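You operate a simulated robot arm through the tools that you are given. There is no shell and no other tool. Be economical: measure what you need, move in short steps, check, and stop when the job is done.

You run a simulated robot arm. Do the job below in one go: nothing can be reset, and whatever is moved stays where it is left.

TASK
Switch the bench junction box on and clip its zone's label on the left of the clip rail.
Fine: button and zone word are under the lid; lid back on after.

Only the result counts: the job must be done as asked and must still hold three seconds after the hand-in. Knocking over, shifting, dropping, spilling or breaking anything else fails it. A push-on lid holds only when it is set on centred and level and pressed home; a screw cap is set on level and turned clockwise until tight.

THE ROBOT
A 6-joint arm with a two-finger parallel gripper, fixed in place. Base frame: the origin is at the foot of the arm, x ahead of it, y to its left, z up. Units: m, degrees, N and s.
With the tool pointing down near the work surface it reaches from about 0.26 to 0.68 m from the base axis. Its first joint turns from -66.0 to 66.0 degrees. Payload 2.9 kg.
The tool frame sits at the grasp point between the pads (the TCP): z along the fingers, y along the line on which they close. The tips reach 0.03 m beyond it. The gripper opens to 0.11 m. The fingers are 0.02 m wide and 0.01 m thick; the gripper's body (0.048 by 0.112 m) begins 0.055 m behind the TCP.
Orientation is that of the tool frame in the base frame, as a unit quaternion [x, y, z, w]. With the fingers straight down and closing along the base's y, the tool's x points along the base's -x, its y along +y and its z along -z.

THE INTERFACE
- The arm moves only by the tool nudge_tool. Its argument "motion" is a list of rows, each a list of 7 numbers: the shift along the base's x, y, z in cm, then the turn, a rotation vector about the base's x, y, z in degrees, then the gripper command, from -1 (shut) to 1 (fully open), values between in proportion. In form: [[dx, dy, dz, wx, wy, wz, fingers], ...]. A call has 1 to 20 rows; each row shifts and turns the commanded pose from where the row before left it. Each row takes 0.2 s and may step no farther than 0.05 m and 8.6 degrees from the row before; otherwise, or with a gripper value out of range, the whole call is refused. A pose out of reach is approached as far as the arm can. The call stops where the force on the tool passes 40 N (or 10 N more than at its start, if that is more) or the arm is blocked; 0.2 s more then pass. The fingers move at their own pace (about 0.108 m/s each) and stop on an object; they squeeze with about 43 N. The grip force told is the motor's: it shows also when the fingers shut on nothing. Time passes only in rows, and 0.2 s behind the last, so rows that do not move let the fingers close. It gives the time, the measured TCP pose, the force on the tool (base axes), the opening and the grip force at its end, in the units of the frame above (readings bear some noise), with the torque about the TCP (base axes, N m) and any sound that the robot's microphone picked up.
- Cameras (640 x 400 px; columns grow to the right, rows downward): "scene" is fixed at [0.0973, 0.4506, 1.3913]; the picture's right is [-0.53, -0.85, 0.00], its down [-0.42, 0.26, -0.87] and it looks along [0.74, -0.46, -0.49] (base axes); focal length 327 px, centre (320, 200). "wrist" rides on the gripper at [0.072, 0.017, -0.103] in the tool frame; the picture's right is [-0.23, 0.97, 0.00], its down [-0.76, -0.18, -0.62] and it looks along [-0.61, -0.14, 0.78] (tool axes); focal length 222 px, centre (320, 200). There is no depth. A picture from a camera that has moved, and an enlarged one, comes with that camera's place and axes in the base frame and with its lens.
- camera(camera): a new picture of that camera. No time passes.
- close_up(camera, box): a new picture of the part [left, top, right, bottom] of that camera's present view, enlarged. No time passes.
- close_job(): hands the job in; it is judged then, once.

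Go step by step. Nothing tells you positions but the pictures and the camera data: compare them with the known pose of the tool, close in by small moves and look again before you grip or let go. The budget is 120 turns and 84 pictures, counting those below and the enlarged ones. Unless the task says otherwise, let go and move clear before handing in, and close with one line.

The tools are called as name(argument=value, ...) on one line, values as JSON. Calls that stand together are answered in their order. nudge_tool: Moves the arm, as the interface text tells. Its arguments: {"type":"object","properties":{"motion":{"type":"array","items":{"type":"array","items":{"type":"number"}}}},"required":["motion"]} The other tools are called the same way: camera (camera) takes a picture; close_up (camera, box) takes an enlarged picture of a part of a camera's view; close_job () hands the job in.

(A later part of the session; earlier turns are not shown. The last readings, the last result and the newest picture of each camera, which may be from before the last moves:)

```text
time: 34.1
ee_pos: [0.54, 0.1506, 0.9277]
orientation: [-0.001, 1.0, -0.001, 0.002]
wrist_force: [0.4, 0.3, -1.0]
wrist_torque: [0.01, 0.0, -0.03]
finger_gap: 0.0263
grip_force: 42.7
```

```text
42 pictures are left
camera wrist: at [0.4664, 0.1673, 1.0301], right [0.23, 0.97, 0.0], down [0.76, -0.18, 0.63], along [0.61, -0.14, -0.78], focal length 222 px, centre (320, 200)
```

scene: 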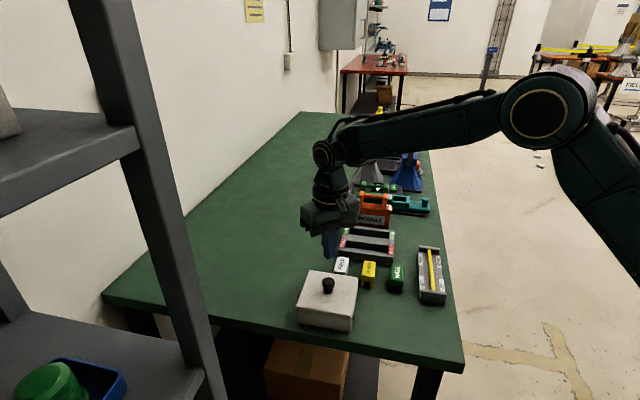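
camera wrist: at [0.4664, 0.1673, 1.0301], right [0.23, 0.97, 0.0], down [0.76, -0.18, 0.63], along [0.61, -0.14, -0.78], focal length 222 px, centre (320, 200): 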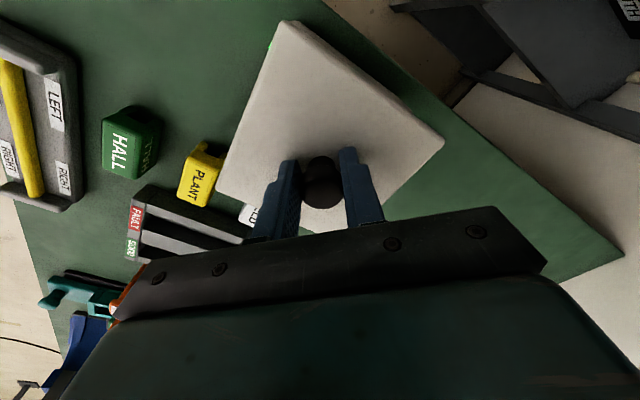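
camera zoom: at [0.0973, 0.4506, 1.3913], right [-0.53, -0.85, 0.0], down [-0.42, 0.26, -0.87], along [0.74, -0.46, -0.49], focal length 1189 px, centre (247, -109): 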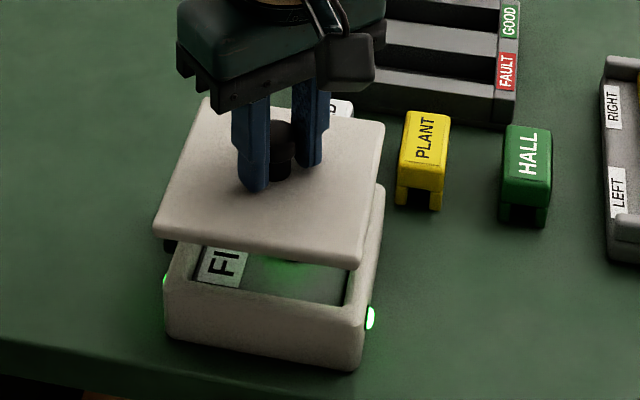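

I'll lower to just above the rim and check alignment with a couple of readings.

nudge_tool(motion=[[0, 0, -1, 0, 0, 0, -1], [0, 0, -0.8, 0, 0, 0, -1], [0, 0, 0, 0, 0, 0, -1]])

nudge_tool(motion=[[0, 0, 0, 0, 0, 0, -1]])

nudge_tool(motion=[[0, 0, 0, 0, 0, 0, -1]])

close_up(camera="scene", box=[285, 255, 375, 340])

```text
time: 34.9
ee_pos: [0.5381, 0.1497, 0.9088]
orientation: [-0.001, 1.0, 0.0, 0.002]
wrist_force: [0.4, 0.6, -0.6]
wrist_torque: [0.01, -0.02, 0.02]
finger_gap: 0.0265
grip_force: 42.6
```

```text
time: 35.3
ee_pos: [0.5389, 0.1499, 0.9092]
orientation: [0.0, 1.0, 0.001, 0.003]
wrist_force: [0.0, -0.1, -0.9]
wrist_torque: [0.03, 0.03, 0.01]
finger_gap: 0.026
grip_force: 42.9
```

```text
time: 35.7
ee_pos: [0.5399, 0.1509, 0.9096]
orientation: [0.0, 1.0, 0.0, 0.002]
wrist_force: [0.9, 0.6, -0.8]
wrist_torque: [-0.03, -0.01, 0.03]
finger_gap: 0.0264
grip_force: 43.1
```

```text
4.71 times, centred on (330, 298) of scene
camera zoom: at [0.0973, 0.4506, 1.3913], right [-0.53, -0.85, 0.0], down [-0.42, 0.26, -0.87], along [0.74, -0.46, -0.49], focal length 1539 px, centre (273, -259)
```

zoom: 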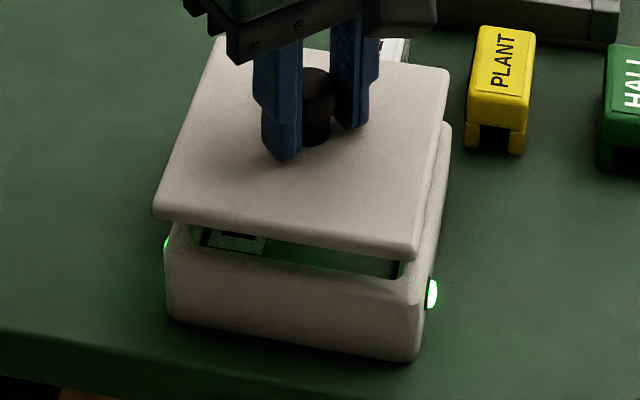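

The lid is about 1.5 mm too far in +y, and both the readings and the pictures agree. I'll correct that and a small tilt, then lower.

nudge_tool(motion=[[0.02, -0.15, 0, 0, 0.25, 0, -1], [0, 0, -0.5, 0, 0, 0, -1], [0, 0, -0.4, 0, 0, 0, -1], [0, 0, -0.3, 0, 0, 0, -1], [0, 0, 0, 0, 0, 0, -1]])

close_up(camera="scene", box=[285, 255, 375, 340])

```text
time: 36.9
ee_pos: [0.5395, 0.1489, 0.8951]
orientation: [-0.001, 1.0, 0.0, 0.001]
wrist_force: [-0.3, 0.1, -2.1]
wrist_torque: [0.0, 0.06, 0.04]
finger_gap: 0.0264
grip_force: 42.8
```

```text
4.71 times, centred on (330, 298) of scene
camera zoom: at [0.0974, 0.4506, 1.3913], right [-0.53, -0.85, 0.0], down [-0.42, 0.26, -0.87], along [0.74, -0.46, -0.49], focal length 1539 px, centre (273, -259)
```

zoom: 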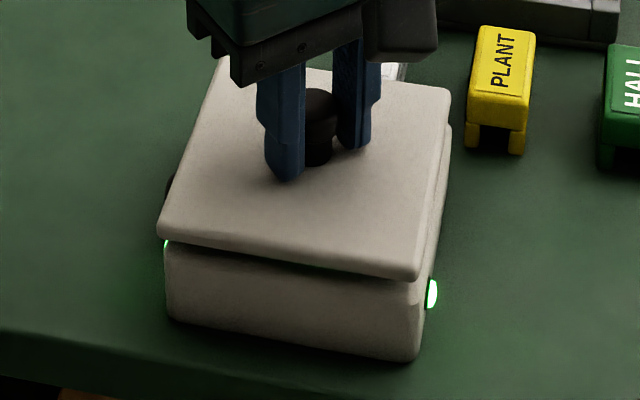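

Well aligned and nearly down. I'll press home in small steps.

nudge_tool(motion=[[0, 0, -0.3, 0, 0, 0, -1], [0, 0, -0.2, 0, 0, 0, -1], [0, 0, -0.2, 0, 0, 0, -1], [0, 0, 0, 0, 0, 0, -1]])

close_up(camera="scene", box=[285, 255, 375, 340])

```text
time: 37.9
ee_pos: [0.5395, 0.1484, 0.889]
orientation: [-0.001, 1.0, 0.001, -0.001]
wrist_force: [-0.7, -0.1, -1.7]
wrist_torque: [0.01, -0.03, -0.02]
finger_gap: 0.0266
grip_force: 43.0
```

```text
4.71 times, centred on (330, 298) of scene
camera zoom: at [0.0973, 0.4506, 1.3913], right [-0.53, -0.85, 0.0], down [-0.42, 0.26, -0.87], along [0.74, -0.46, -0.49], focal length 1539 px, centre (273, -259)
```

zoom: 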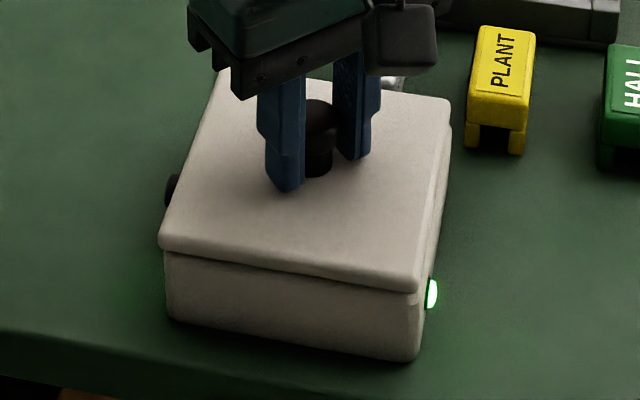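

nudge_tool(motion=[[0, 0, -0.2, 0, 0, 0, -1], [0, 0, -0.2, 0, 0, 0, -1], [0, 0, 0, 0, 0, 0, -1]])

close_up(camera="scene", box=[285, 255, 375, 340])

```text
time: 38.6
ee_pos: [0.5367, 0.1467, 0.8882]
orientation: [0.0, 1.0, -0.001, -0.003]
wrist_force: [-6.8, -4.4, 7.6]
wrist_torque: [-0.01, -0.15, -0.05]
finger_gap: 0.0266
grip_force: 43.3
heard: snap
stopped in row 3: the force on the tool passed its limit at 42 N (the readings are from after the stop); the commanded pose is now the measured one
```

```text
4.71 times, centred on (330, 298) of scene
camera zoom: at [0.097, 0.4505, 1.3913], right [-0.53, -0.85, 0.0], down [-0.42, 0.26, -0.87], along [0.74, -0.46, -0.49], focal length 1539 px, centre (273, -259)
```

zoom: 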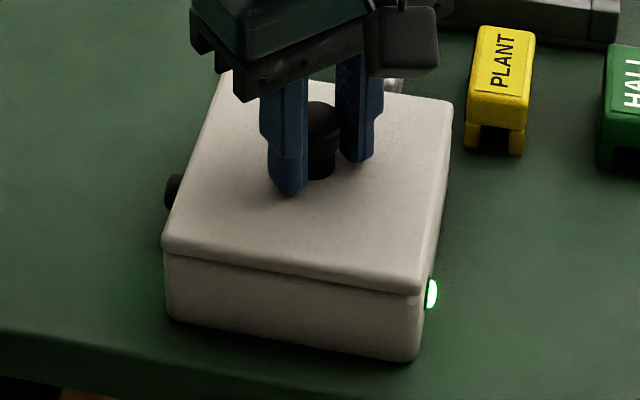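

It snapped home. I'll release, rise and check that the lid is level.

nudge_tool(motion=[[0, 0, 0, 0, 0, 0, 0], [0, 0, 0, 0, 0, 0, 0.2], [0, 0, 0, 0, 0, 0, 0.2], [0, 0, 1.5, 0, -0.3, 0, 0.2], [0, 0, 3, 0, 0, 0, 0.2], [0, 0, 4, 0, 0, 0, 0.2], [0, 0, 0, 0, 0, 0, 0.2]])

close_up(camera="scene", box=[285, 255, 375, 340])

close_up(camera="wrist", box=[230, 10, 430, 170])

```text
time: 40.2
ee_pos: [0.5384, 0.1462, 0.9734]
orientation: [0.001, 1.0, -0.001, 0.001]
wrist_force: [0.0, -0.6, 0.7]
wrist_torque: [0.0, -0.02, -0.03]
finger_gap: 0.0659
grip_force: 0.1
```

```text
4.71 times, centred on (330, 298) of scene
camera zoom: at [0.0973, 0.4506, 1.3913], right [-0.53, -0.85, 0.0], down [-0.42, 0.26, -0.87], along [0.74, -0.46, -0.49], focal length 1539 px, centre (273, -259)
```

zoom: 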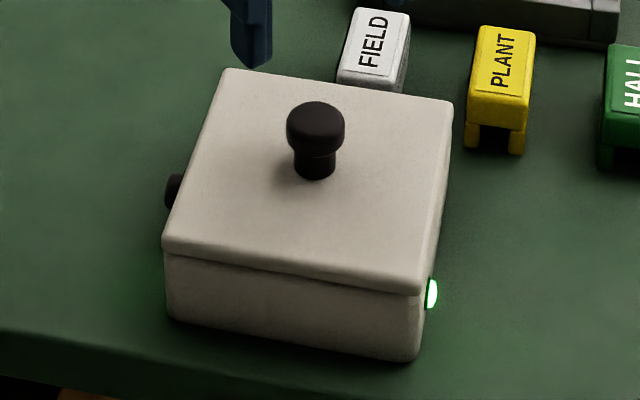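

```text
2.50 times, centred on (330, 90) of wrist
camera zoom: at [0.4654, 0.1639, 1.076], right [0.23, 0.97, 0.0], down [0.76, -0.18, 0.62], along [0.61, -0.14, -0.78], focal length 555 px, centre (295, 475)
```

zoom: 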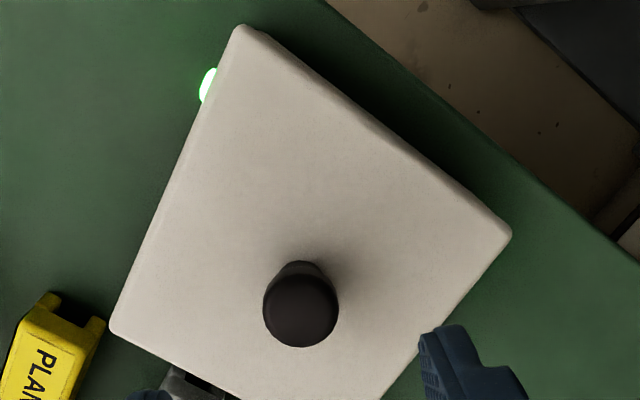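

The lamp is still lit. I'll inspect the lid seam at high zoom to be sure it is home and level.

close_up(camera="scene", box=[302, 292, 362, 334])

```text
9.52 times, centred on (332, 313) of scene
camera zoom: at [0.0973, 0.4506, 1.3913], right [-0.53, -0.85, 0.0], down [-0.42, 0.26, -0.87], along [0.74, -0.46, -0.49], focal length 3115 px, centre (206, -876)
```

zoom: 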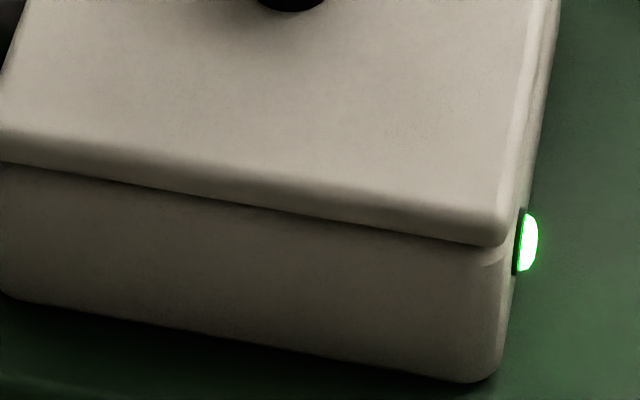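

The lid may be sitting about 2 mm high at the front compared with the first picture. I'll press straight down on the knob with closed fingers.

nudge_tool(motion=[[0, 0, 0, 0, 0, 0, -1], [0, 0, 0, 0, 0, 0, -1], [0, 0, 0, 0, 0, 0, -1], [0, 0, -2, 0, 0, 0, -1], [0, 0, -2, 0, 0, 0, -1], [0, 0, -0.7, 0, 0, 0, -1]])

nudge_tool(motion=[[0, 0, -0.2, 0, 0, 0, -1], [0, 0, -0.2, 0, 0, 0, -1], [0, 0, -0.2, 0, 0, 0, -1], [0, 0, -0.2, 0, 0, 0, -1], [0, 0, -0.2, 0, 0, 0, -1], [0, 0, -0.2, 0, 0, 0, -1]])

close_up(camera="scene", box=[285, 255, 375, 340])

```text
time: 41.6
ee_pos: [0.5385, 0.1473, 0.924]
orientation: [0.001, 1.0, 0.0, 0.001]
wrist_force: [0.5, 0.0, 0.2]
wrist_torque: [0.03, -0.01, 0.0]
finger_gap: 0.0
grip_force: 37.4
```

```text
time: 43.0
ee_pos: [0.5382, 0.1479, 0.916]
orientation: [0.001, 1.0, 0.001, 0.003]
wrist_force: [-6.9, -2.7, 23.5]
wrist_torque: [-0.06, 0.3, 0.04]
finger_gap: 0.0001
grip_force: 37.8
```

```text
4.71 times, centred on (330, 298) of scene
camera zoom: at [0.0968, 0.4504, 1.3914], right [-0.53, -0.85, 0.0], down [-0.42, 0.26, -0.87], along [0.74, -0.46, -0.49], focal length 1539 px, centre (273, -259)
```

zoom: 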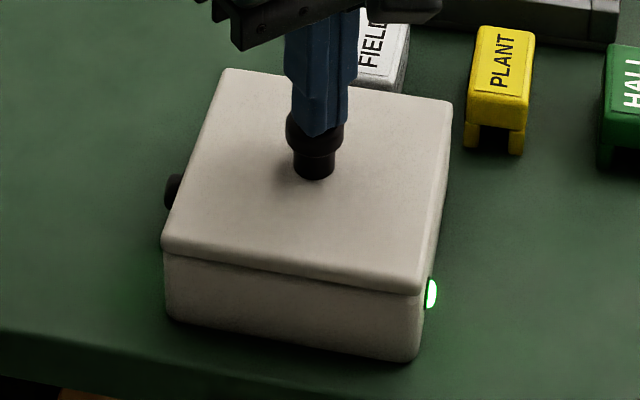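

There is a firm 23 N reaction and no movement. One slightly harder push will confirm it is home.

nudge_tool(motion=[[0, 0, -0.12, 0, 0, 0, -1], [0, 0, 0, 0, 0, 0, -1]])

nudge_tool(motion=[[0, 0, 1, 0, 0, 0, -1], [0, 0, 2, 0, 0, 0, -1], [0, 0, 4, 0, 0, 0, -1], [0, 0, 0, 0, 0, 0, -1]])

close_up(camera="scene", box=[285, 255, 375, 340])

```text
time: 43.5
ee_pos: [0.5397, 0.1473, 0.9167]
orientation: [0.001, 1.0, 0.0, 0.003]
wrist_force: [-2.9, -1.5, 5.4]
wrist_torque: [-0.04, 0.15, 0.0]
finger_gap: 0.0
grip_force: 37.3
stopped in row 2: the force on the tool passed its limit at 42 N (the readings are from after the stop); the commanded pose is now the measured one
```

```text
time: 44.5
ee_pos: [0.5394, 0.1477, 0.9858]
orientation: [0.001, 1.0, 0.0, 0.002]
wrist_force: [1.2, -0.4, 0.1]
wrist_torque: [0.0, 0.01, 0.0]
finger_gap: 0.0002
grip_force: 38.0
```

```text
4.71 times, centred on (330, 298) of scene
camera zoom: at [0.0973, 0.4506, 1.3913], right [-0.53, -0.85, 0.0], down [-0.42, 0.26, -0.87], along [0.74, -0.46, -0.49], focal length 1539 px, centre (273, -259)
```

zoom: 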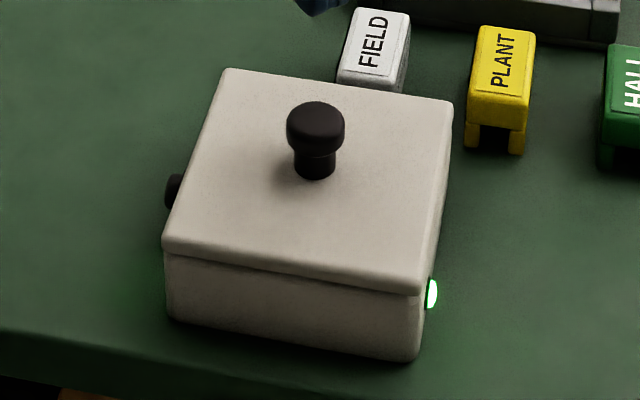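

The lid is firmly home and didn't move at 42 N. Next is the FIELD label at about (0.62, 0.057): I'll turn the gripper 45° so it closes across the label and move above it.

nudge_tool(motion=[[1.2, -1.4, 0, 0, 0, -7.5, -0.2], [1.2, -1.4, 0, 0, 0, -7.5, -0.2], [1.2, -1.4, 0, 0, 0, -7.5, -0.2], [1.2, -1.4, 0, 0, 0, -7.5, -0.2], [1.2, -1.4, 0, 0, 0, -7.5, -0.2], [1.2, -1.4, 0, 0, 0, -7.5, -0.2], [0, 0, 0, 0, 0, 0, -0.2]])

camera(camera="wrist")

close_up(camera="scene", box=[290, 200, 410, 300])

```text
time: 46.0
ee_pos: [0.6124, 0.0635, 0.9856]
orientation: [0.385, 0.923, -0.002, 0.002]
wrist_force: [0.2, 0.2, -0.4]
wrist_torque: [0.01, 0.03, 0.01]
finger_gap: 0.0442
grip_force: 0.1
```

```text
32 pictures are left
camera wrist: at [0.5728, 0.1282, 1.0886], right [0.85, 0.52, 0.0], down [0.41, -0.66, 0.63], along [0.33, -0.53, -0.78], focal length 222 px, centre (320, 200)
```

wrist: 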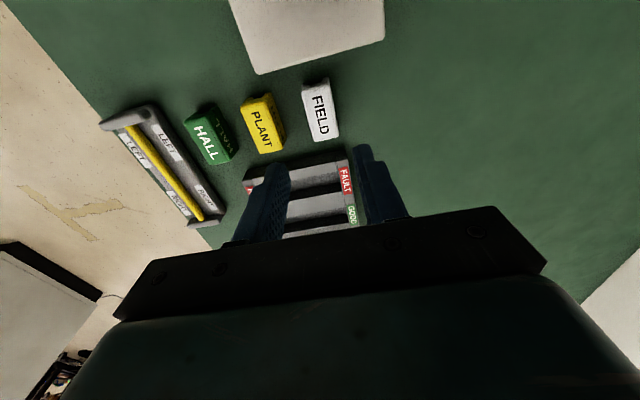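

```text
4.00 times, centred on (350, 250) of scene
camera zoom: at [0.0973, 0.4506, 1.3913], right [-0.53, -0.85, 0.0], down [-0.42, 0.26, -0.87], along [0.74, -0.46, -0.49], focal length 1308 px, centre (200, 0)
```

zoom: 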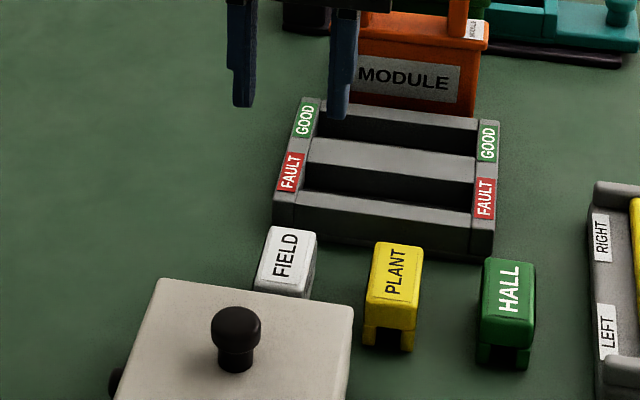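

close_up(camera="wrist", box=[240, 60, 400, 188])

```text
3.12 times, centred on (320, 124) of wrist
camera zoom: at [0.5728, 0.1282, 1.0886], right [0.85, 0.52, 0.0], down [0.41, -0.66, 0.63], along [0.33, -0.53, -0.78], focal length 694 px, centre (320, 438)
```

zoom: 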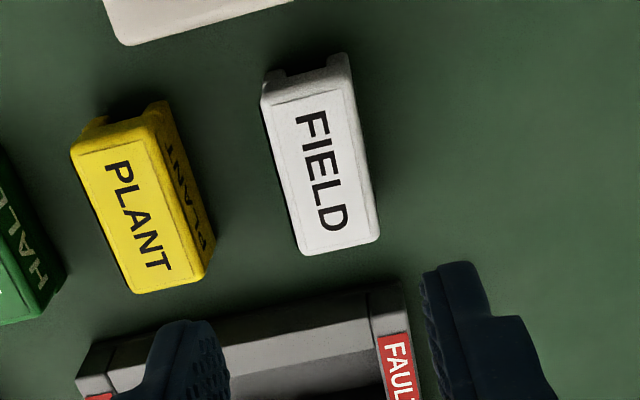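

FIELD measures about 3 × 5.4 cm, is aligned at 45°, and is centred near (0.616, 0.062) with its top at z≈0.842. I'll lower over it.

nudge_tool(motion=[[0.36, -0.15, -3, 0, 0, 0, 0], [0, 0, -4, 0, 0, 0, 0], [0, 0, -3, 0, 0, 0, 0], [0, 0, 0, 0, 0, 0, 0]])

close_up(camera="wrist", box=[220, 60, 420, 220])

close_up(camera="scene", box=[300, 220, 400, 300])

```text
time: 47.0
ee_pos: [0.6158, 0.0616, 0.8874]
orientation: [0.383, 0.924, -0.001, 0.002]
wrist_force: [0.0, -0.7, -0.2]
wrist_torque: [0.01, 0.01, 0.0]
finger_gap: 0.0552
grip_force: 0.0
```

```text
2.50 times, centred on (320, 140) of wrist
camera zoom: at [0.5761, 0.1265, 0.9897], right [0.85, 0.53, 0.0], down [0.41, -0.66, 0.63], along [0.33, -0.53, -0.78], focal length 555 px, centre (320, 350)
```

zoom: 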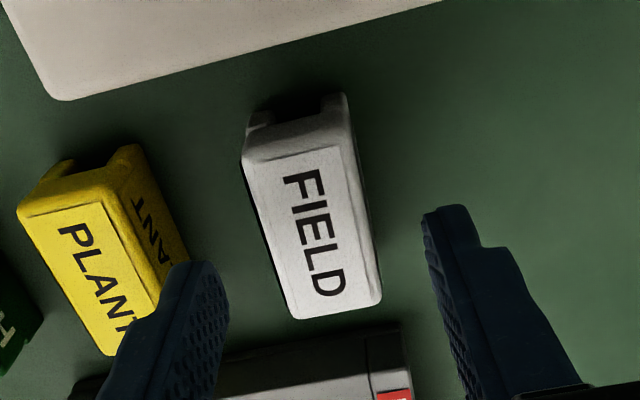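

```text
5.00 times, centred on (350, 260) of scene
camera zoom: at [0.0973, 0.4506, 1.3913], right [-0.53, -0.85, 0.0], down [-0.42, 0.26, -0.87], along [0.74, -0.46, -0.49], focal length 1635 px, centre (170, -100)
```

zoom: 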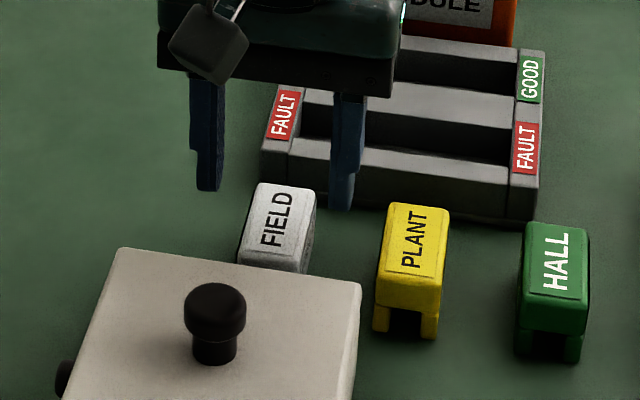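

Aligned. I'll narrow the opening to clear PLANT, lower, and close on the label.

nudge_tool(motion=[[0, 0, 0, 0, 0, 0, -0.2], [0, 0, -1.5, 0, 0, 0, -0.2], [0, 0, -1.2, 0, 0, 0, -0.2], [0, 0, -0.6, 0, 0, 0, -0.2], [0, 0, 0, 0, 0, 0, -0.2]])

close_up(camera="wrist", box=[220, 60, 420, 220])

close_up(camera="scene", box=[300, 220, 400, 300])

```text
time: 48.2
ee_pos: [0.6151, 0.0626, 0.852]
orientation: [0.383, 0.924, -0.001, 0.003]
wrist_force: [0.4, 0.6, 0.9]
wrist_torque: [-0.02, -0.02, 0.0]
finger_gap: 0.044
grip_force: 0.1
```

```text
2.50 times, centred on (320, 140) of wrist
camera zoom: at [0.5759, 0.1264, 0.9559], right [0.85, 0.53, 0.0], down [0.41, -0.66, 0.63], along [0.33, -0.53, -0.78], focal length 555 px, centre (320, 350)
```

zoom: 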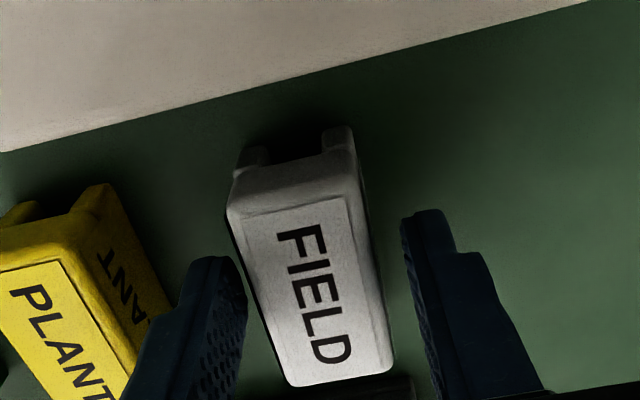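

```text
5.00 times, centred on (350, 260) of scene
camera zoom: at [0.0973, 0.4506, 1.3913], right [-0.53, -0.85, 0.0], down [-0.42, 0.26, -0.87], along [0.74, -0.46, -0.49], focal length 1635 px, centre (170, -100)
```

zoom: 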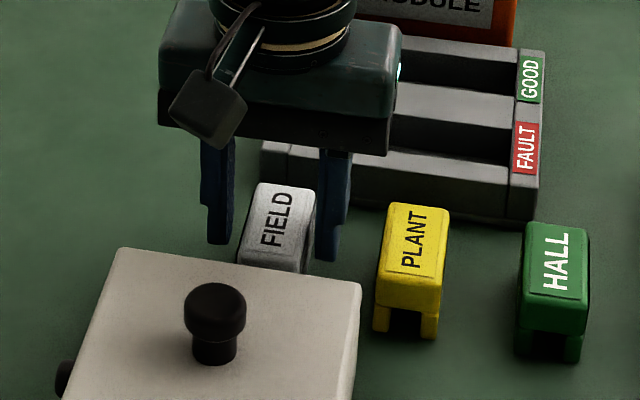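

nudge_tool(motion=[[0, 0, 0, 0, 0, 0, -0.5], [0, 0, 0, 0, 0, 0, -1], [0, 0, 0, 0, 0, 0, -1], [0, 0, 0, 0, 0, 0, -1]])

nudge_tool(motion=[[0, 0, 0.5, 0, 0, 0, -1], [0, 0, 1, 0, 0, 0, -1], [0, 0, 2, 0, 0, 0, -1], [0, 0, 2, 0, 0, 0, -1], [0, 0, 2, 0, 0, 0, -1], [0, 0, 1.5, 0, 0, 0, -1], [0, 0, 0, 0, 0, 0, -1]])

close_up(camera="scene", box=[300, 200, 460, 320])

```text
time: 49.2
ee_pos: [0.6164, 0.0627, 0.8524]
orientation: [0.384, 0.924, -0.001, 0.002]
wrist_force: [-0.2, 0.2, 0.3]
wrist_torque: [0.01, 0.0, 0.01]
finger_gap: 0.0307
grip_force: 43.0
```

```text
time: 50.9
ee_pos: [0.6133, 0.0615, 0.9439]
orientation: [0.384, 0.923, -0.001, 0.002]
wrist_force: [-0.4, -0.3, 0.0]
wrist_torque: [0.02, 0.05, -0.01]
finger_gap: 0.0305
grip_force: 42.9
```

```text
3.33 times, centred on (380, 260) of scene
camera zoom: at [0.0973, 0.4506, 1.3913], right [-0.53, -0.85, 0.0], down [-0.42, 0.26, -0.87], along [0.74, -0.46, -0.49], focal length 1090 px, centre (120, 0)
```

zoom: 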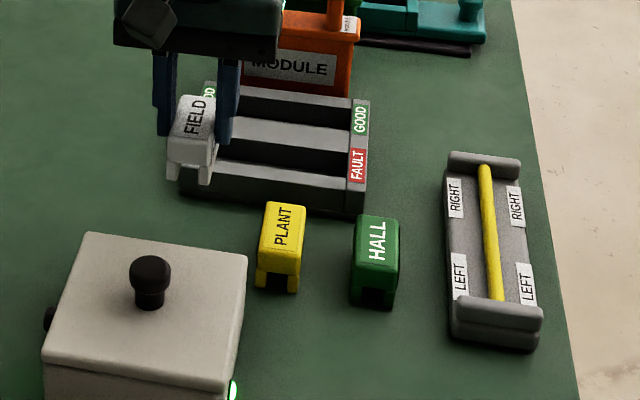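

The label is held. I'll carry it over towards the left end of the rail, around (0.47, -0.11), and take views.

nudge_tool(motion=[[-1, -1.3, 0, 0, 0, 0, -1], [-2, -2.6, 0, 0, 0, 0, -1], [-2, -2.6, 0, 0, 0, 0, -1], [-2, -2.6, 0, 0, 0, 0, -1], [-2, -2.6, 0, 0, 0, 0, -1], [-2, -2.6, 0, 0, 0, 0, -1], [-1.5, -1.6, 0, 0, 0, 0, -1], [-1, -1, 0, 0, 0, 0, -1], [0, 0, 0, 0, 0, 0, -1]])

camera(camera="wrist")

close_up(camera="scene", box=[370, 200, 490, 320])

```text
time: 52.9
ee_pos: [0.479, -0.1078, 0.9433]
orientation: [0.383, 0.924, 0.0, 0.002]
wrist_force: [0.1, 0.1, 0.5]
wrist_torque: [0.0, -0.01, 0.01]
finger_gap: 0.0305
grip_force: 43.2
```

```text
24 pictures are left
camera wrist: at [0.4396, -0.043, 1.0467], right [0.85, 0.53, 0.0], down [0.41, -0.66, 0.63], along [0.33, -0.53, -0.78], focal length 222 px, centre (320, 200)
```

wrist: 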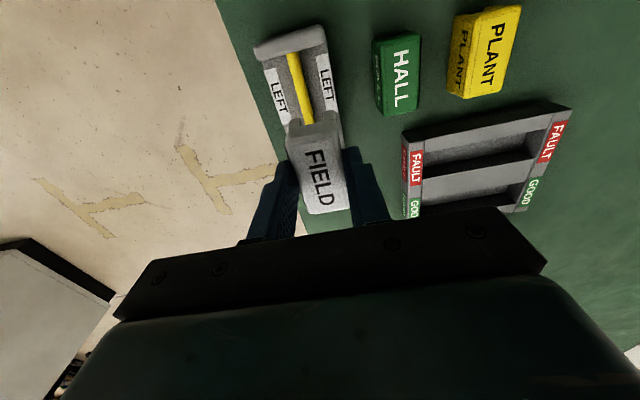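

```text
3.33 times, centred on (430, 260) of scene
camera zoom: at [0.0973, 0.4506, 1.3913], right [-0.53, -0.85, 0.0], down [-0.42, 0.26, -0.87], along [0.74, -0.46, -0.49], focal length 1090 px, centre (-47, 0)
```

zoom: 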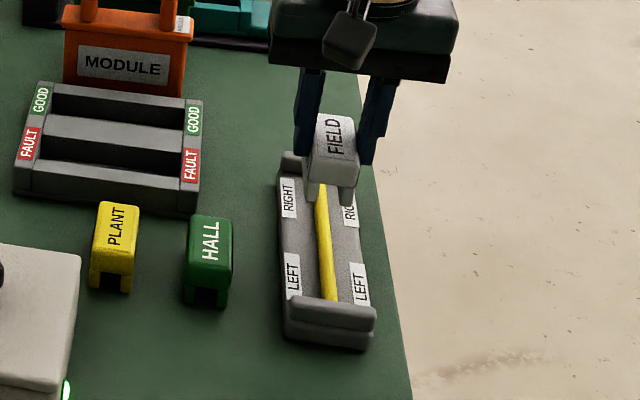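

close_up(camera="wrist", box=[230, 10, 390, 138])

```text
3.12 times, centred on (310, 74) of wrist
camera zoom: at [0.4396, -0.043, 1.0467], right [0.85, 0.53, 0.0], down [0.41, -0.66, 0.63], along [0.33, -0.53, -0.78], focal length 694 px, centre (351, 594)
```

zoom: 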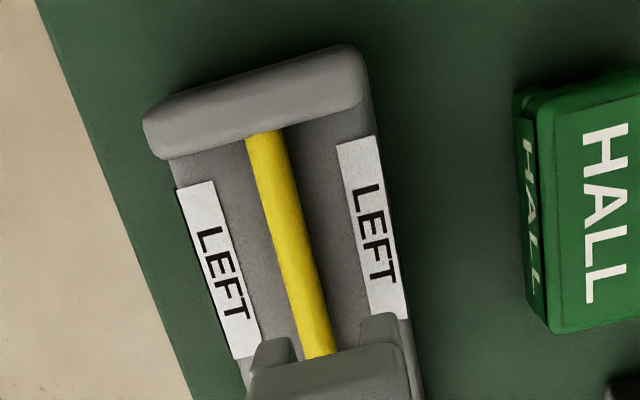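

I place the bar at (x+y)/√2 ≈ 0.2525 and the LEFT position at (x−y)/√2 ≈ 0.3885, so the target TCP is about (0.454, -0.097). I'll move there and lower part way.

nudge_tool(motion=[[-1.25, 0.55, 0, 0, 0, 0, -1], [-1.25, 0.54, 0, 0, 0, 0, -1], [0, 0, -1, 0, 0, 0, -1], [0, 0, -1, 0, 0, 0, -1], [0, 0, 0, 0, 0, 0, -1]])

nudge_tool(motion=[[0, 0, 0, 0, 0, 0, -1]])

nudge_tool(motion=[[0, 0, 0, 0, 0, 0, -1]])

close_up(camera="wrist", box=[240, 40, 400, 168])

close_up(camera="scene", box=[400, 230, 470, 310])

```text
time: 54.0
ee_pos: [0.4543, -0.0957, 0.9219]
orientation: [0.383, 0.924, -0.001, 0.003]
wrist_force: [-0.3, -0.2, 0.3]
wrist_torque: [0.0, -0.02, -0.01]
finger_gap: 0.0305
grip_force: 43.1
```

```text
time: 54.5
ee_pos: [0.4543, -0.0964, 0.9226]
orientation: [0.384, 0.923, -0.001, 0.003]
wrist_force: [0.1, 1.1, 0.0]
wrist_torque: [-0.03, -0.04, 0.0]
finger_gap: 0.0305
grip_force: 43.0
```

```text
time: 54.9
ee_pos: [0.4557, -0.0963, 0.9226]
orientation: [0.385, 0.923, 0.0, 0.002]
wrist_force: [0.4, -0.7, 0.1]
wrist_torque: [0.02, 0.01, 0.04]
finger_gap: 0.0308
grip_force: 42.6
```

```text
3.12 times, centred on (320, 104) of wrist
camera zoom: at [0.4148, -0.0321, 1.0256], right [0.85, 0.53, 0.0], down [0.41, -0.66, 0.63], along [0.33, -0.53, -0.78], focal length 694 px, centre (320, 500)
```

zoom: 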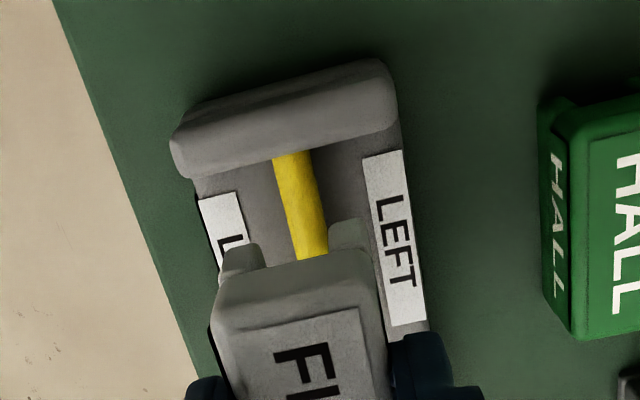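

```text
5.00 times, centred on (435, 270) of scene
camera zoom: at [0.0973, 0.4506, 1.3913], right [-0.53, -0.85, 0.0], down [-0.42, 0.26, -0.87], along [0.74, -0.46, -0.49], focal length 1635 px, centre (-255, -150)
```

zoom: 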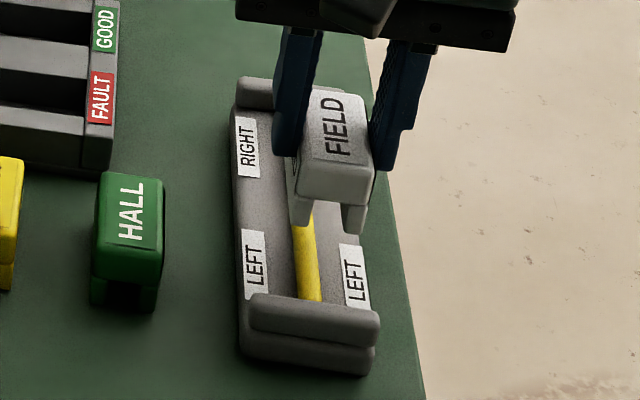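

The offsets suggest shifting about 1.5 mm towards −v. I'll apply that and lower to just above the bar.

nudge_tool(motion=[[-0.1, -0.1, -1, 0, 0, 0, -1], [0, 0, -1, 0, 0, 0, -1], [0, 0, -0.7, 0, 0, 0, -1], [0, 0, 0, 0, 0, 0, -1]])

close_up(camera="wrist", box=[240, 60, 400, 188])

close_up(camera="scene", box=[400, 240, 460, 310])

```text
time: 55.9
ee_pos: [0.4544, -0.0975, 0.8948]
orientation: [0.383, 0.924, -0.001, 0.003]
wrist_force: [0.1, 0.2, -0.6]
wrist_torque: [-0.02, 0.03, 0.0]
finger_gap: 0.0304
grip_force: 43.0
```

```text
3.12 times, centred on (320, 124) of wrist
camera zoom: at [0.4148, -0.0329, 0.9982], right [0.85, 0.53, 0.0], down [0.41, -0.66, 0.63], along [0.33, -0.53, -0.78], focal length 694 px, centre (320, 438)
```

zoom: 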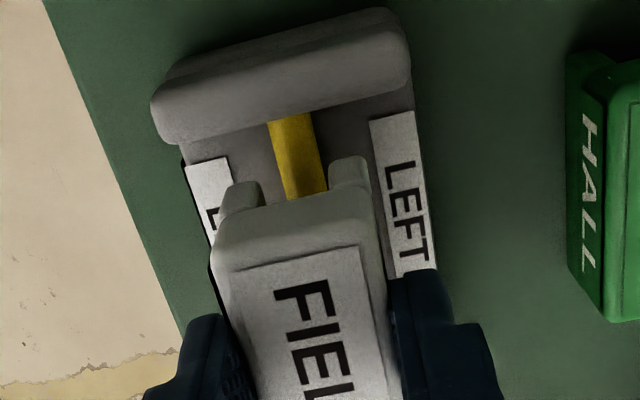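

```text
5.71 times, centred on (430, 275) of scene
camera zoom: at [0.0973, 0.4506, 1.3913], right [-0.53, -0.85, 0.0], down [-0.42, 0.26, -0.87], along [0.74, -0.46, -0.49], focal length 1869 px, centre (-309, -229)
```

zoom: 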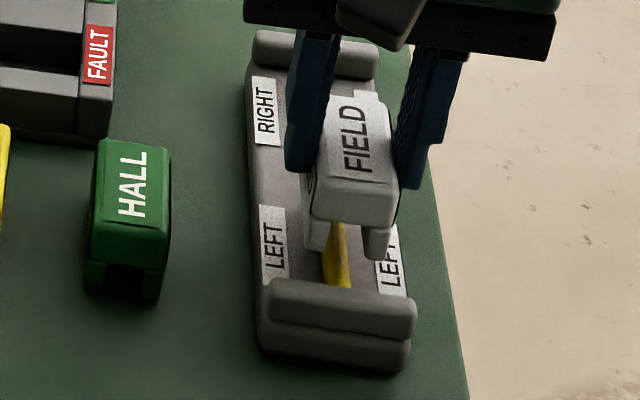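

Slot and bar line up to within about 1 mm. I'll lower in small steps and press to clip.

nudge_tool(motion=[[0, 0, -0.5, 0, 0, 0, -1], [0, 0, -0.4, 0, 0, 0, -1], [0, 0, -0.3, 0, 0, 0, -1], [0, 0, 0, 0, 0, 0, -1]])

close_up(camera="wrist", box=[240, 60, 400, 188])

close_up(camera="scene", box=[400, 240, 460, 310])

```text
time: 56.9
ee_pos: [0.4552, -0.0987, 0.8823]
orientation: [0.383, 0.924, -0.001, 0.002]
wrist_force: [-0.9, 0.7, -0.7]
wrist_torque: [0.02, -0.04, 0.0]
finger_gap: 0.0305
grip_force: 42.8
```

```text
3.12 times, centred on (320, 124) of wrist
camera zoom: at [0.4147, -0.0329, 0.9856], right [0.85, 0.53, 0.0], down [0.41, -0.66, 0.63], along [0.33, -0.53, -0.78], focal length 694 px, centre (320, 438)
```

zoom: 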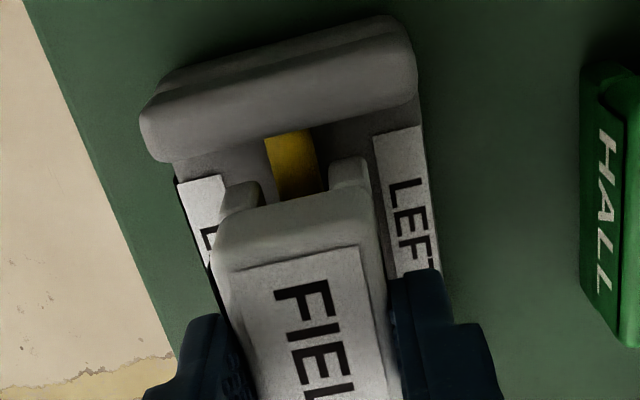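

```text
5.71 times, centred on (430, 275) of scene
camera zoom: at [0.0973, 0.4506, 1.3913], right [-0.53, -0.85, 0.0], down [-0.42, 0.26, -0.87], along [0.74, -0.46, -0.49], focal length 1869 px, centre (-309, -229)
```

zoom: 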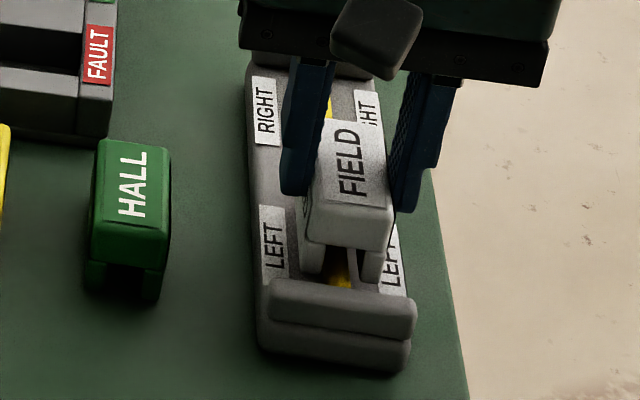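

Centred. Continuing down.

nudge_tool(motion=[[0, 0, -0.3, 0, 0, 0, -1], [0, 0, -0.3, 0, 0, 0, -1], [0, 0, 0, 0, 0, 0, -1]])

nudge_tool(motion=[[0, 0, -0.2, 0, 0, 0, -1], [0, 0, -0.2, 0, 0, 0, -1], [0, 0, -0.2, 0, 0, 0, -1], [0, 0, 0, 0, 0, 0, -1]])

close_up(camera="wrist", box=[240, 60, 400, 188])

close_up(camera="scene", box=[400, 240, 460, 310])

```text
time: 57.6
ee_pos: [0.4543, -0.0967, 0.8779]
orientation: [0.384, 0.923, -0.001, 0.002]
wrist_force: [0.5, 0.0, -0.8]
wrist_torque: [0.0, -0.04, -0.03]
finger_gap: 0.0308
grip_force: 42.8
```

```text
time: 58.6
ee_pos: [0.4553, -0.0975, 0.8729]
orientation: [0.383, 0.924, -0.001, 0.003]
wrist_force: [-7.9, 3.0, 27.7]
wrist_torque: [0.13, 0.39, 0.01]
finger_gap: 0.0306
grip_force: 42.9
```

```text
3.12 times, centred on (320, 124) of wrist
camera zoom: at [0.4146, -0.0329, 0.9757], right [0.85, 0.53, 0.0], down [0.41, -0.66, 0.63], along [0.33, -0.53, -0.78], focal length 694 px, centre (320, 438)
```

zoom: 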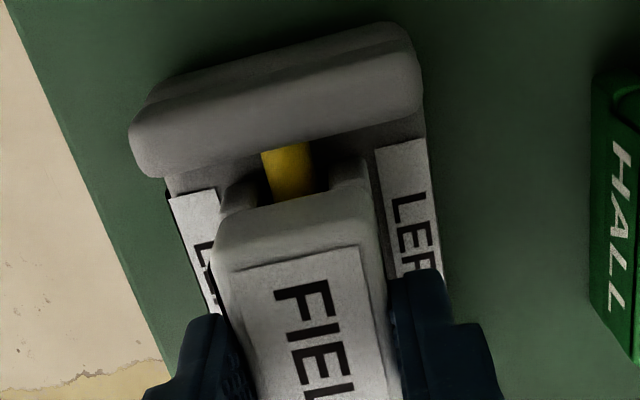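

```text
5.71 times, centred on (430, 275) of scene
camera zoom: at [0.0968, 0.4507, 1.3913], right [-0.53, -0.85, 0.0], down [-0.42, 0.26, -0.87], along [0.74, -0.46, -0.49], focal length 1869 px, centre (-309, -229)
```

zoom: 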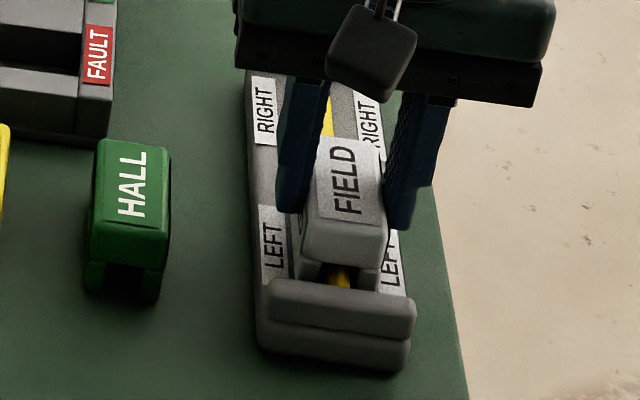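

There is 28 N of reaction and no snap yet. I'll press a bit more.

nudge_tool(motion=[[0, 0, -0.1, 0, 0, 0, -1], [0, 0, -0.1, 0, 0, 0, -1], [0, 0, -0.1, 0, 0, 0, -1], [0, 0, 0, 0, 0, 0, -1]])

close_up(camera="scene", box=[410, 250, 450, 300])

```text
time: 59.6
ee_pos: [0.4562, -0.0975, 0.8705]
orientation: [0.383, 0.924, -0.001, 0.005]
wrist_force: [-0.3, 1.1, 35.8]
wrist_torque: [-0.02, 0.06, -0.01]
finger_gap: 0.0306
grip_force: 43.2
```

```text
8.00 times, centred on (430, 275) of scene
camera zoom: at [0.0968, 0.4507, 1.3913], right [-0.53, -0.85, 0.0], down [-0.42, 0.26, -0.87], along [0.74, -0.46, -0.49], focal length 2616 px, centre (-560, -400)
```

zoom: 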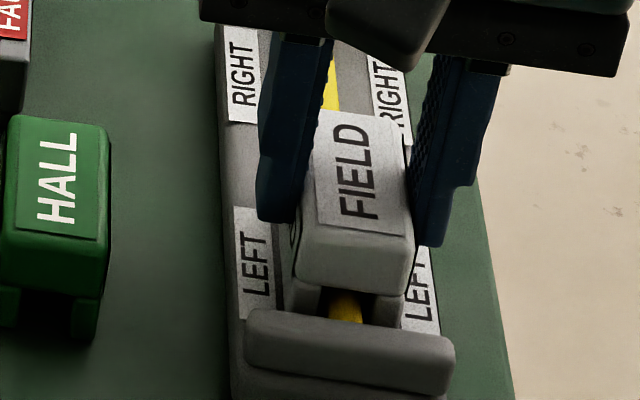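

It is sinking on. Continuing.

nudge_tool(motion=[[0, 0, -0.1, 0, 0, 0, -1], [0, 0, -0.1, 0, 0, 0, -1], [0, 0, 0, 0, 0, 0, -1]])

close_up(camera="scene", box=[410, 250, 450, 300])

```text
time: 60.5
ee_pos: [0.4546, -0.0966, 0.8687]
orientation: [0.384, 0.923, -0.001, 0.005]
wrist_force: [0.7, -0.2, 36.3]
wrist_torque: [-0.05, -0.02, -0.01]
finger_gap: 0.0307
grip_force: 42.9
```

```text
8.00 times, centred on (430, 275) of scene
camera zoom: at [0.0968, 0.4507, 1.3913], right [-0.53, -0.85, 0.0], down [-0.42, 0.26, -0.87], along [0.74, -0.46, -0.49], focal length 2616 px, centre (-560, -400)
```

zoom: 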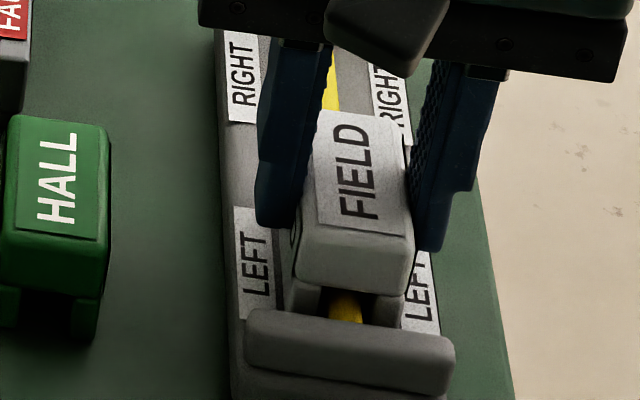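

The label has stopped and the fingers are slipping down it. I'll look closely at the slot and bar.

close_up(camera="wrist", box=[280, 85, 350, 141])

close_up(camera="scene", box=[424, 276, 444, 301])

```text
7.14 times, centred on (315, 113) of wrist
camera zoom: at [0.4148, -0.0332, 0.9711], right [0.85, 0.53, 0.0], down [0.41, -0.66, 0.63], along [0.33, -0.53, -0.78], focal length 1587 px, centre (356, 821)
```

zoom: 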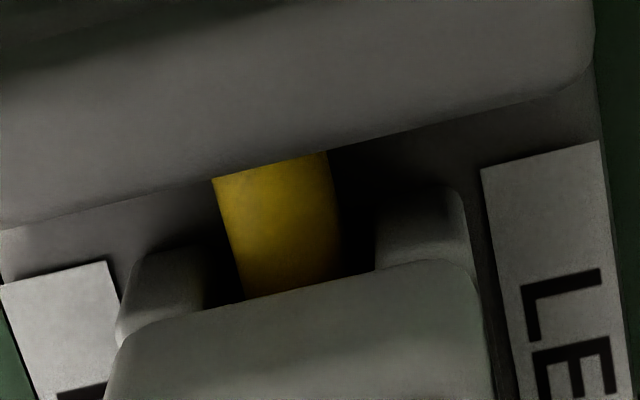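

```text
16.00 times, centred on (434, 288) of scene
camera zoom: at [0.0968, 0.4507, 1.3913], right [-0.53, -0.85, 0.0], down [-0.42, 0.26, -0.87], along [0.74, -0.46, -0.49], focal length 5233 px, centre (-1504, -1216)
```

zoom: 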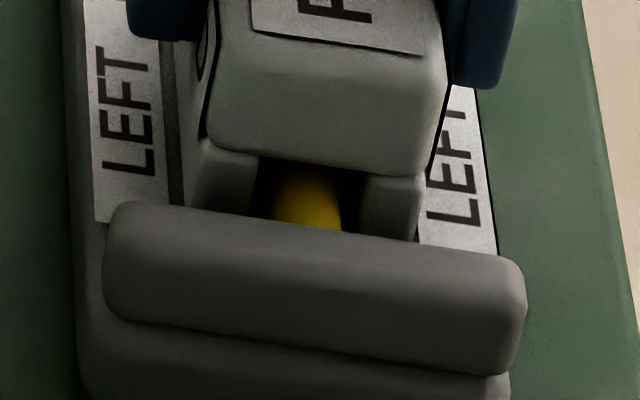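

The bar is in the slot with clearance on both sides. I'll open, rise and press on the label top with closed fingers, since the grip slips at about 36 N.

nudge_tool(motion=[[0, 0, 0, 0, 0, 0, -0.2], [0, 0, 0, 0, 0, 0, -0.2], [0, 0, 1, 0, 0, 0, -0.2], [0, 0, 2, 0, 0, 0, -0.2], [0, 0, 2, 0, 0, 0, -0.2], [0, 0, 0, 0, 0, 0, -1], [0, 0, 0, 0, 0, 0, -1], [0, 0, 0, 0, 0, 0, -1]])

close_up(camera="scene", box=[410, 250, 450, 300])

camera(camera="wrist")

```text
time: 62.2
ee_pos: [0.4528, -0.0952, 0.9163]
orientation: [0.384, 0.923, -0.001, 0.002]
wrist_force: [-0.2, 0.5, 1.1]
wrist_torque: [0.01, 0.03, -0.01]
finger_gap: 0.0
grip_force: 37.9
```

```text
8.00 times, centred on (430, 275) of scene
camera zoom: at [0.0973, 0.4506, 1.3913], right [-0.53, -0.85, 0.0], down [-0.42, 0.26, -0.87], along [0.74, -0.46, -0.49], focal length 2616 px, centre (-560, -400)
```

zoom: 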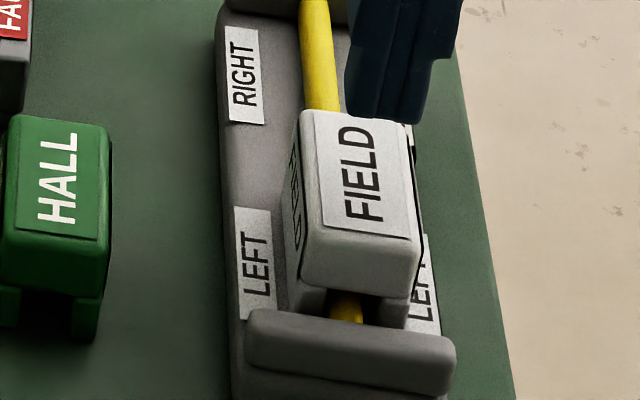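

```text
8 pictures are left
camera wrist: at [0.4126, -0.0327, 1.0198], right [0.85, 0.53, 0.0], down [0.41, -0.66, 0.63], along [0.33, -0.53, -0.78], focal length 222 px, centre (320, 200)
```

wrist: 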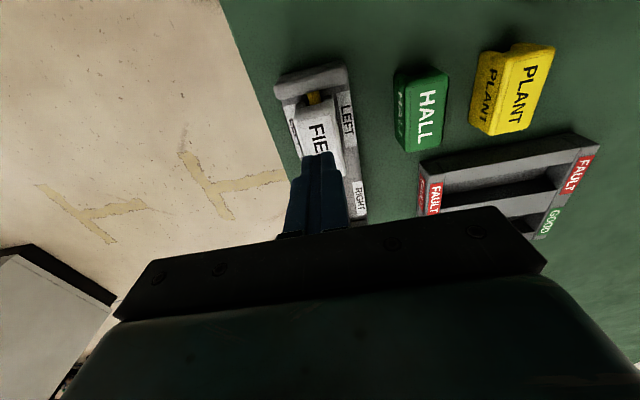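

The label stands upright on the bar at LEFT. Now I'll press its top.

nudge_tool(motion=[[0.05, -0.15, -1, 0, 0, 0, -1], [0, 0, -0.6, 0, 0, 0, -1], [0, 0, -0.2, 0, 0, 0, -1], [0, 0, -0.2, 0, 0, 0, -1]])

nudge_tool(motion=[[0, 0, -0.15, 0, 0, 0, -1], [0, 0, -0.15, 0, 0, 0, -1], [0, 0, -0.15, 0, 0, 0, -1], [0, 0, 0, 0, 0, 0, -1]])

```text
time: 63.2
ee_pos: [0.4535, -0.0983, 0.8955]
orientation: [0.384, 0.923, -0.002, 0.003]
wrist_force: [-0.9, 1.1, 1.1]
wrist_torque: [-0.01, -0.02, 0.0]
finger_gap: 0.0
grip_force: 37.3
```

```text
time: 64.2
ee_pos: [0.4535, -0.0984, 0.8915]
orientation: [0.383, 0.924, -0.002, 0.003]
wrist_force: [0.1, -0.1, -1.1]
wrist_torque: [-0.01, 0.0, -0.02]
finger_gap: 0.0001
grip_force: 37.3
```

nudge_tool(motion=[[0, 0, -0.15, 0, 0, 0, -1], [0, 0, -0.15, 0, 0, 0, -1], [0, 0, -0.15, 0, 0, 0, -1], [0, 0, 0, 0, 0, 0, -1]])

nudge_tool(motion=[[0, 0, -0.15, 0, 0, 0, -1], [0, 0, -0.15, 0, 0, 0, -1], [0, 0, 0, 0, 0, 0, -1]])

close_up(camera="scene", box=[410, 250, 450, 300])

```text
time: 65.2
ee_pos: [0.453, -0.0992, 0.8886]
orientation: [0.383, 0.924, -0.001, 0.003]
wrist_force: [-4.3, 1.4, 14.1]
wrist_torque: [0.08, 0.18, 0.02]
finger_gap: 0.0
grip_force: 37.4
```

```text
time: 65.8
ee_pos: [0.4562, -0.0984, 0.8883]
orientation: [0.384, 0.923, -0.001, 0.005]
wrist_force: [-2.1, 0.7, 8.6]
wrist_torque: [0.0, 0.05, 0.02]
finger_gap: 0.0
grip_force: 37.3
stopped in row 2: the force on the tool passed its limit at 44 N (the readings are from after the stop); the commanded pose is now the measured one
```

```text
8.00 times, centred on (430, 275) of scene
camera zoom: at [0.0972, 0.4506, 1.3913], right [-0.53, -0.85, 0.0], down [-0.42, 0.26, -0.87], along [0.74, -0.46, -0.49], focal length 2616 px, centre (-560, -400)
```

zoom: 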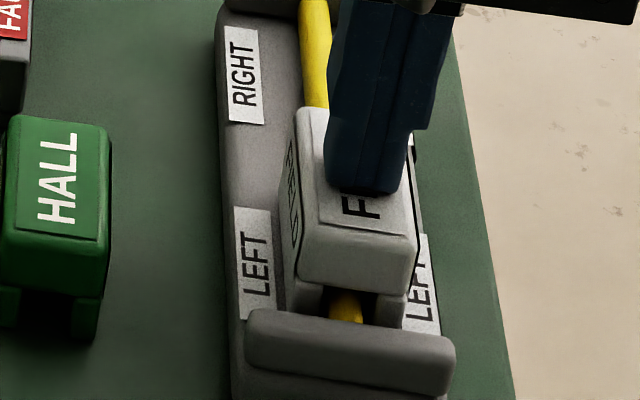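

There is a hard stop at 44 N and the label is upright and seated with the bar in its slot at LEFT. I'll rise clear and do the final check.

nudge_tool(motion=[[0, 0, 1, 0, 0, 0, -1], [0, 0, 3, 0, 0, 0, -1], [0, 0, 4, 0, 0, 0, -1], [0, 0, 4, 0, 0, 0, -1], [-1, 3, 2, 0, 0, 0, -1], [-1, 3, 2, 0, 0, 0, -1], [0, 0, 0, 0, 0, 0, -1]])

close_up(camera="scene", box=[405, 235, 455, 305])

camera(camera="wrist")

```text
time: 67.4
ee_pos: [0.4363, -0.0381, 1.0502]
orientation: [0.384, 0.923, 0.0, 0.004]
wrist_force: [0.5, 0.0, 0.6]
wrist_torque: [0.0, -0.02, -0.01]
finger_gap: 0.0
grip_force: 37.6
```

```text
5.71 times, centred on (430, 270) of scene
camera zoom: at [0.0973, 0.4506, 1.3913], right [-0.53, -0.85, 0.0], down [-0.42, 0.26, -0.87], along [0.74, -0.46, -0.49], focal length 1869 px, centre (-309, -200)
```

zoom: 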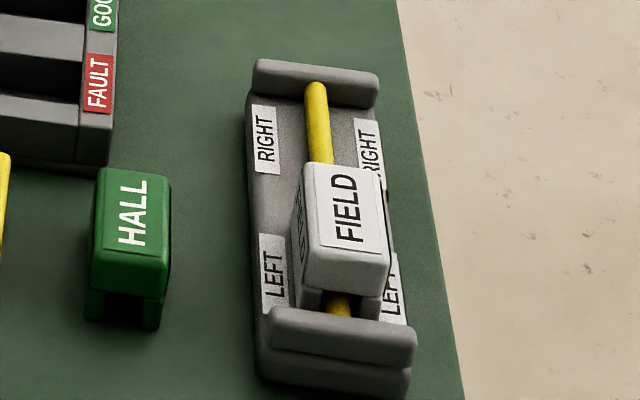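

```text
5 pictures are left
camera wrist: at [0.3952, 0.0254, 1.1531], right [0.85, 0.53, 0.0], down [0.41, -0.66, 0.63], along [0.33, -0.53, -0.78], focal length 222 px, centre (320, 200)
```

wrist: 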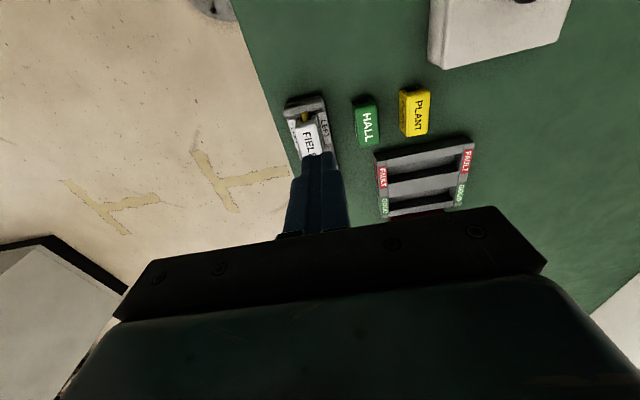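

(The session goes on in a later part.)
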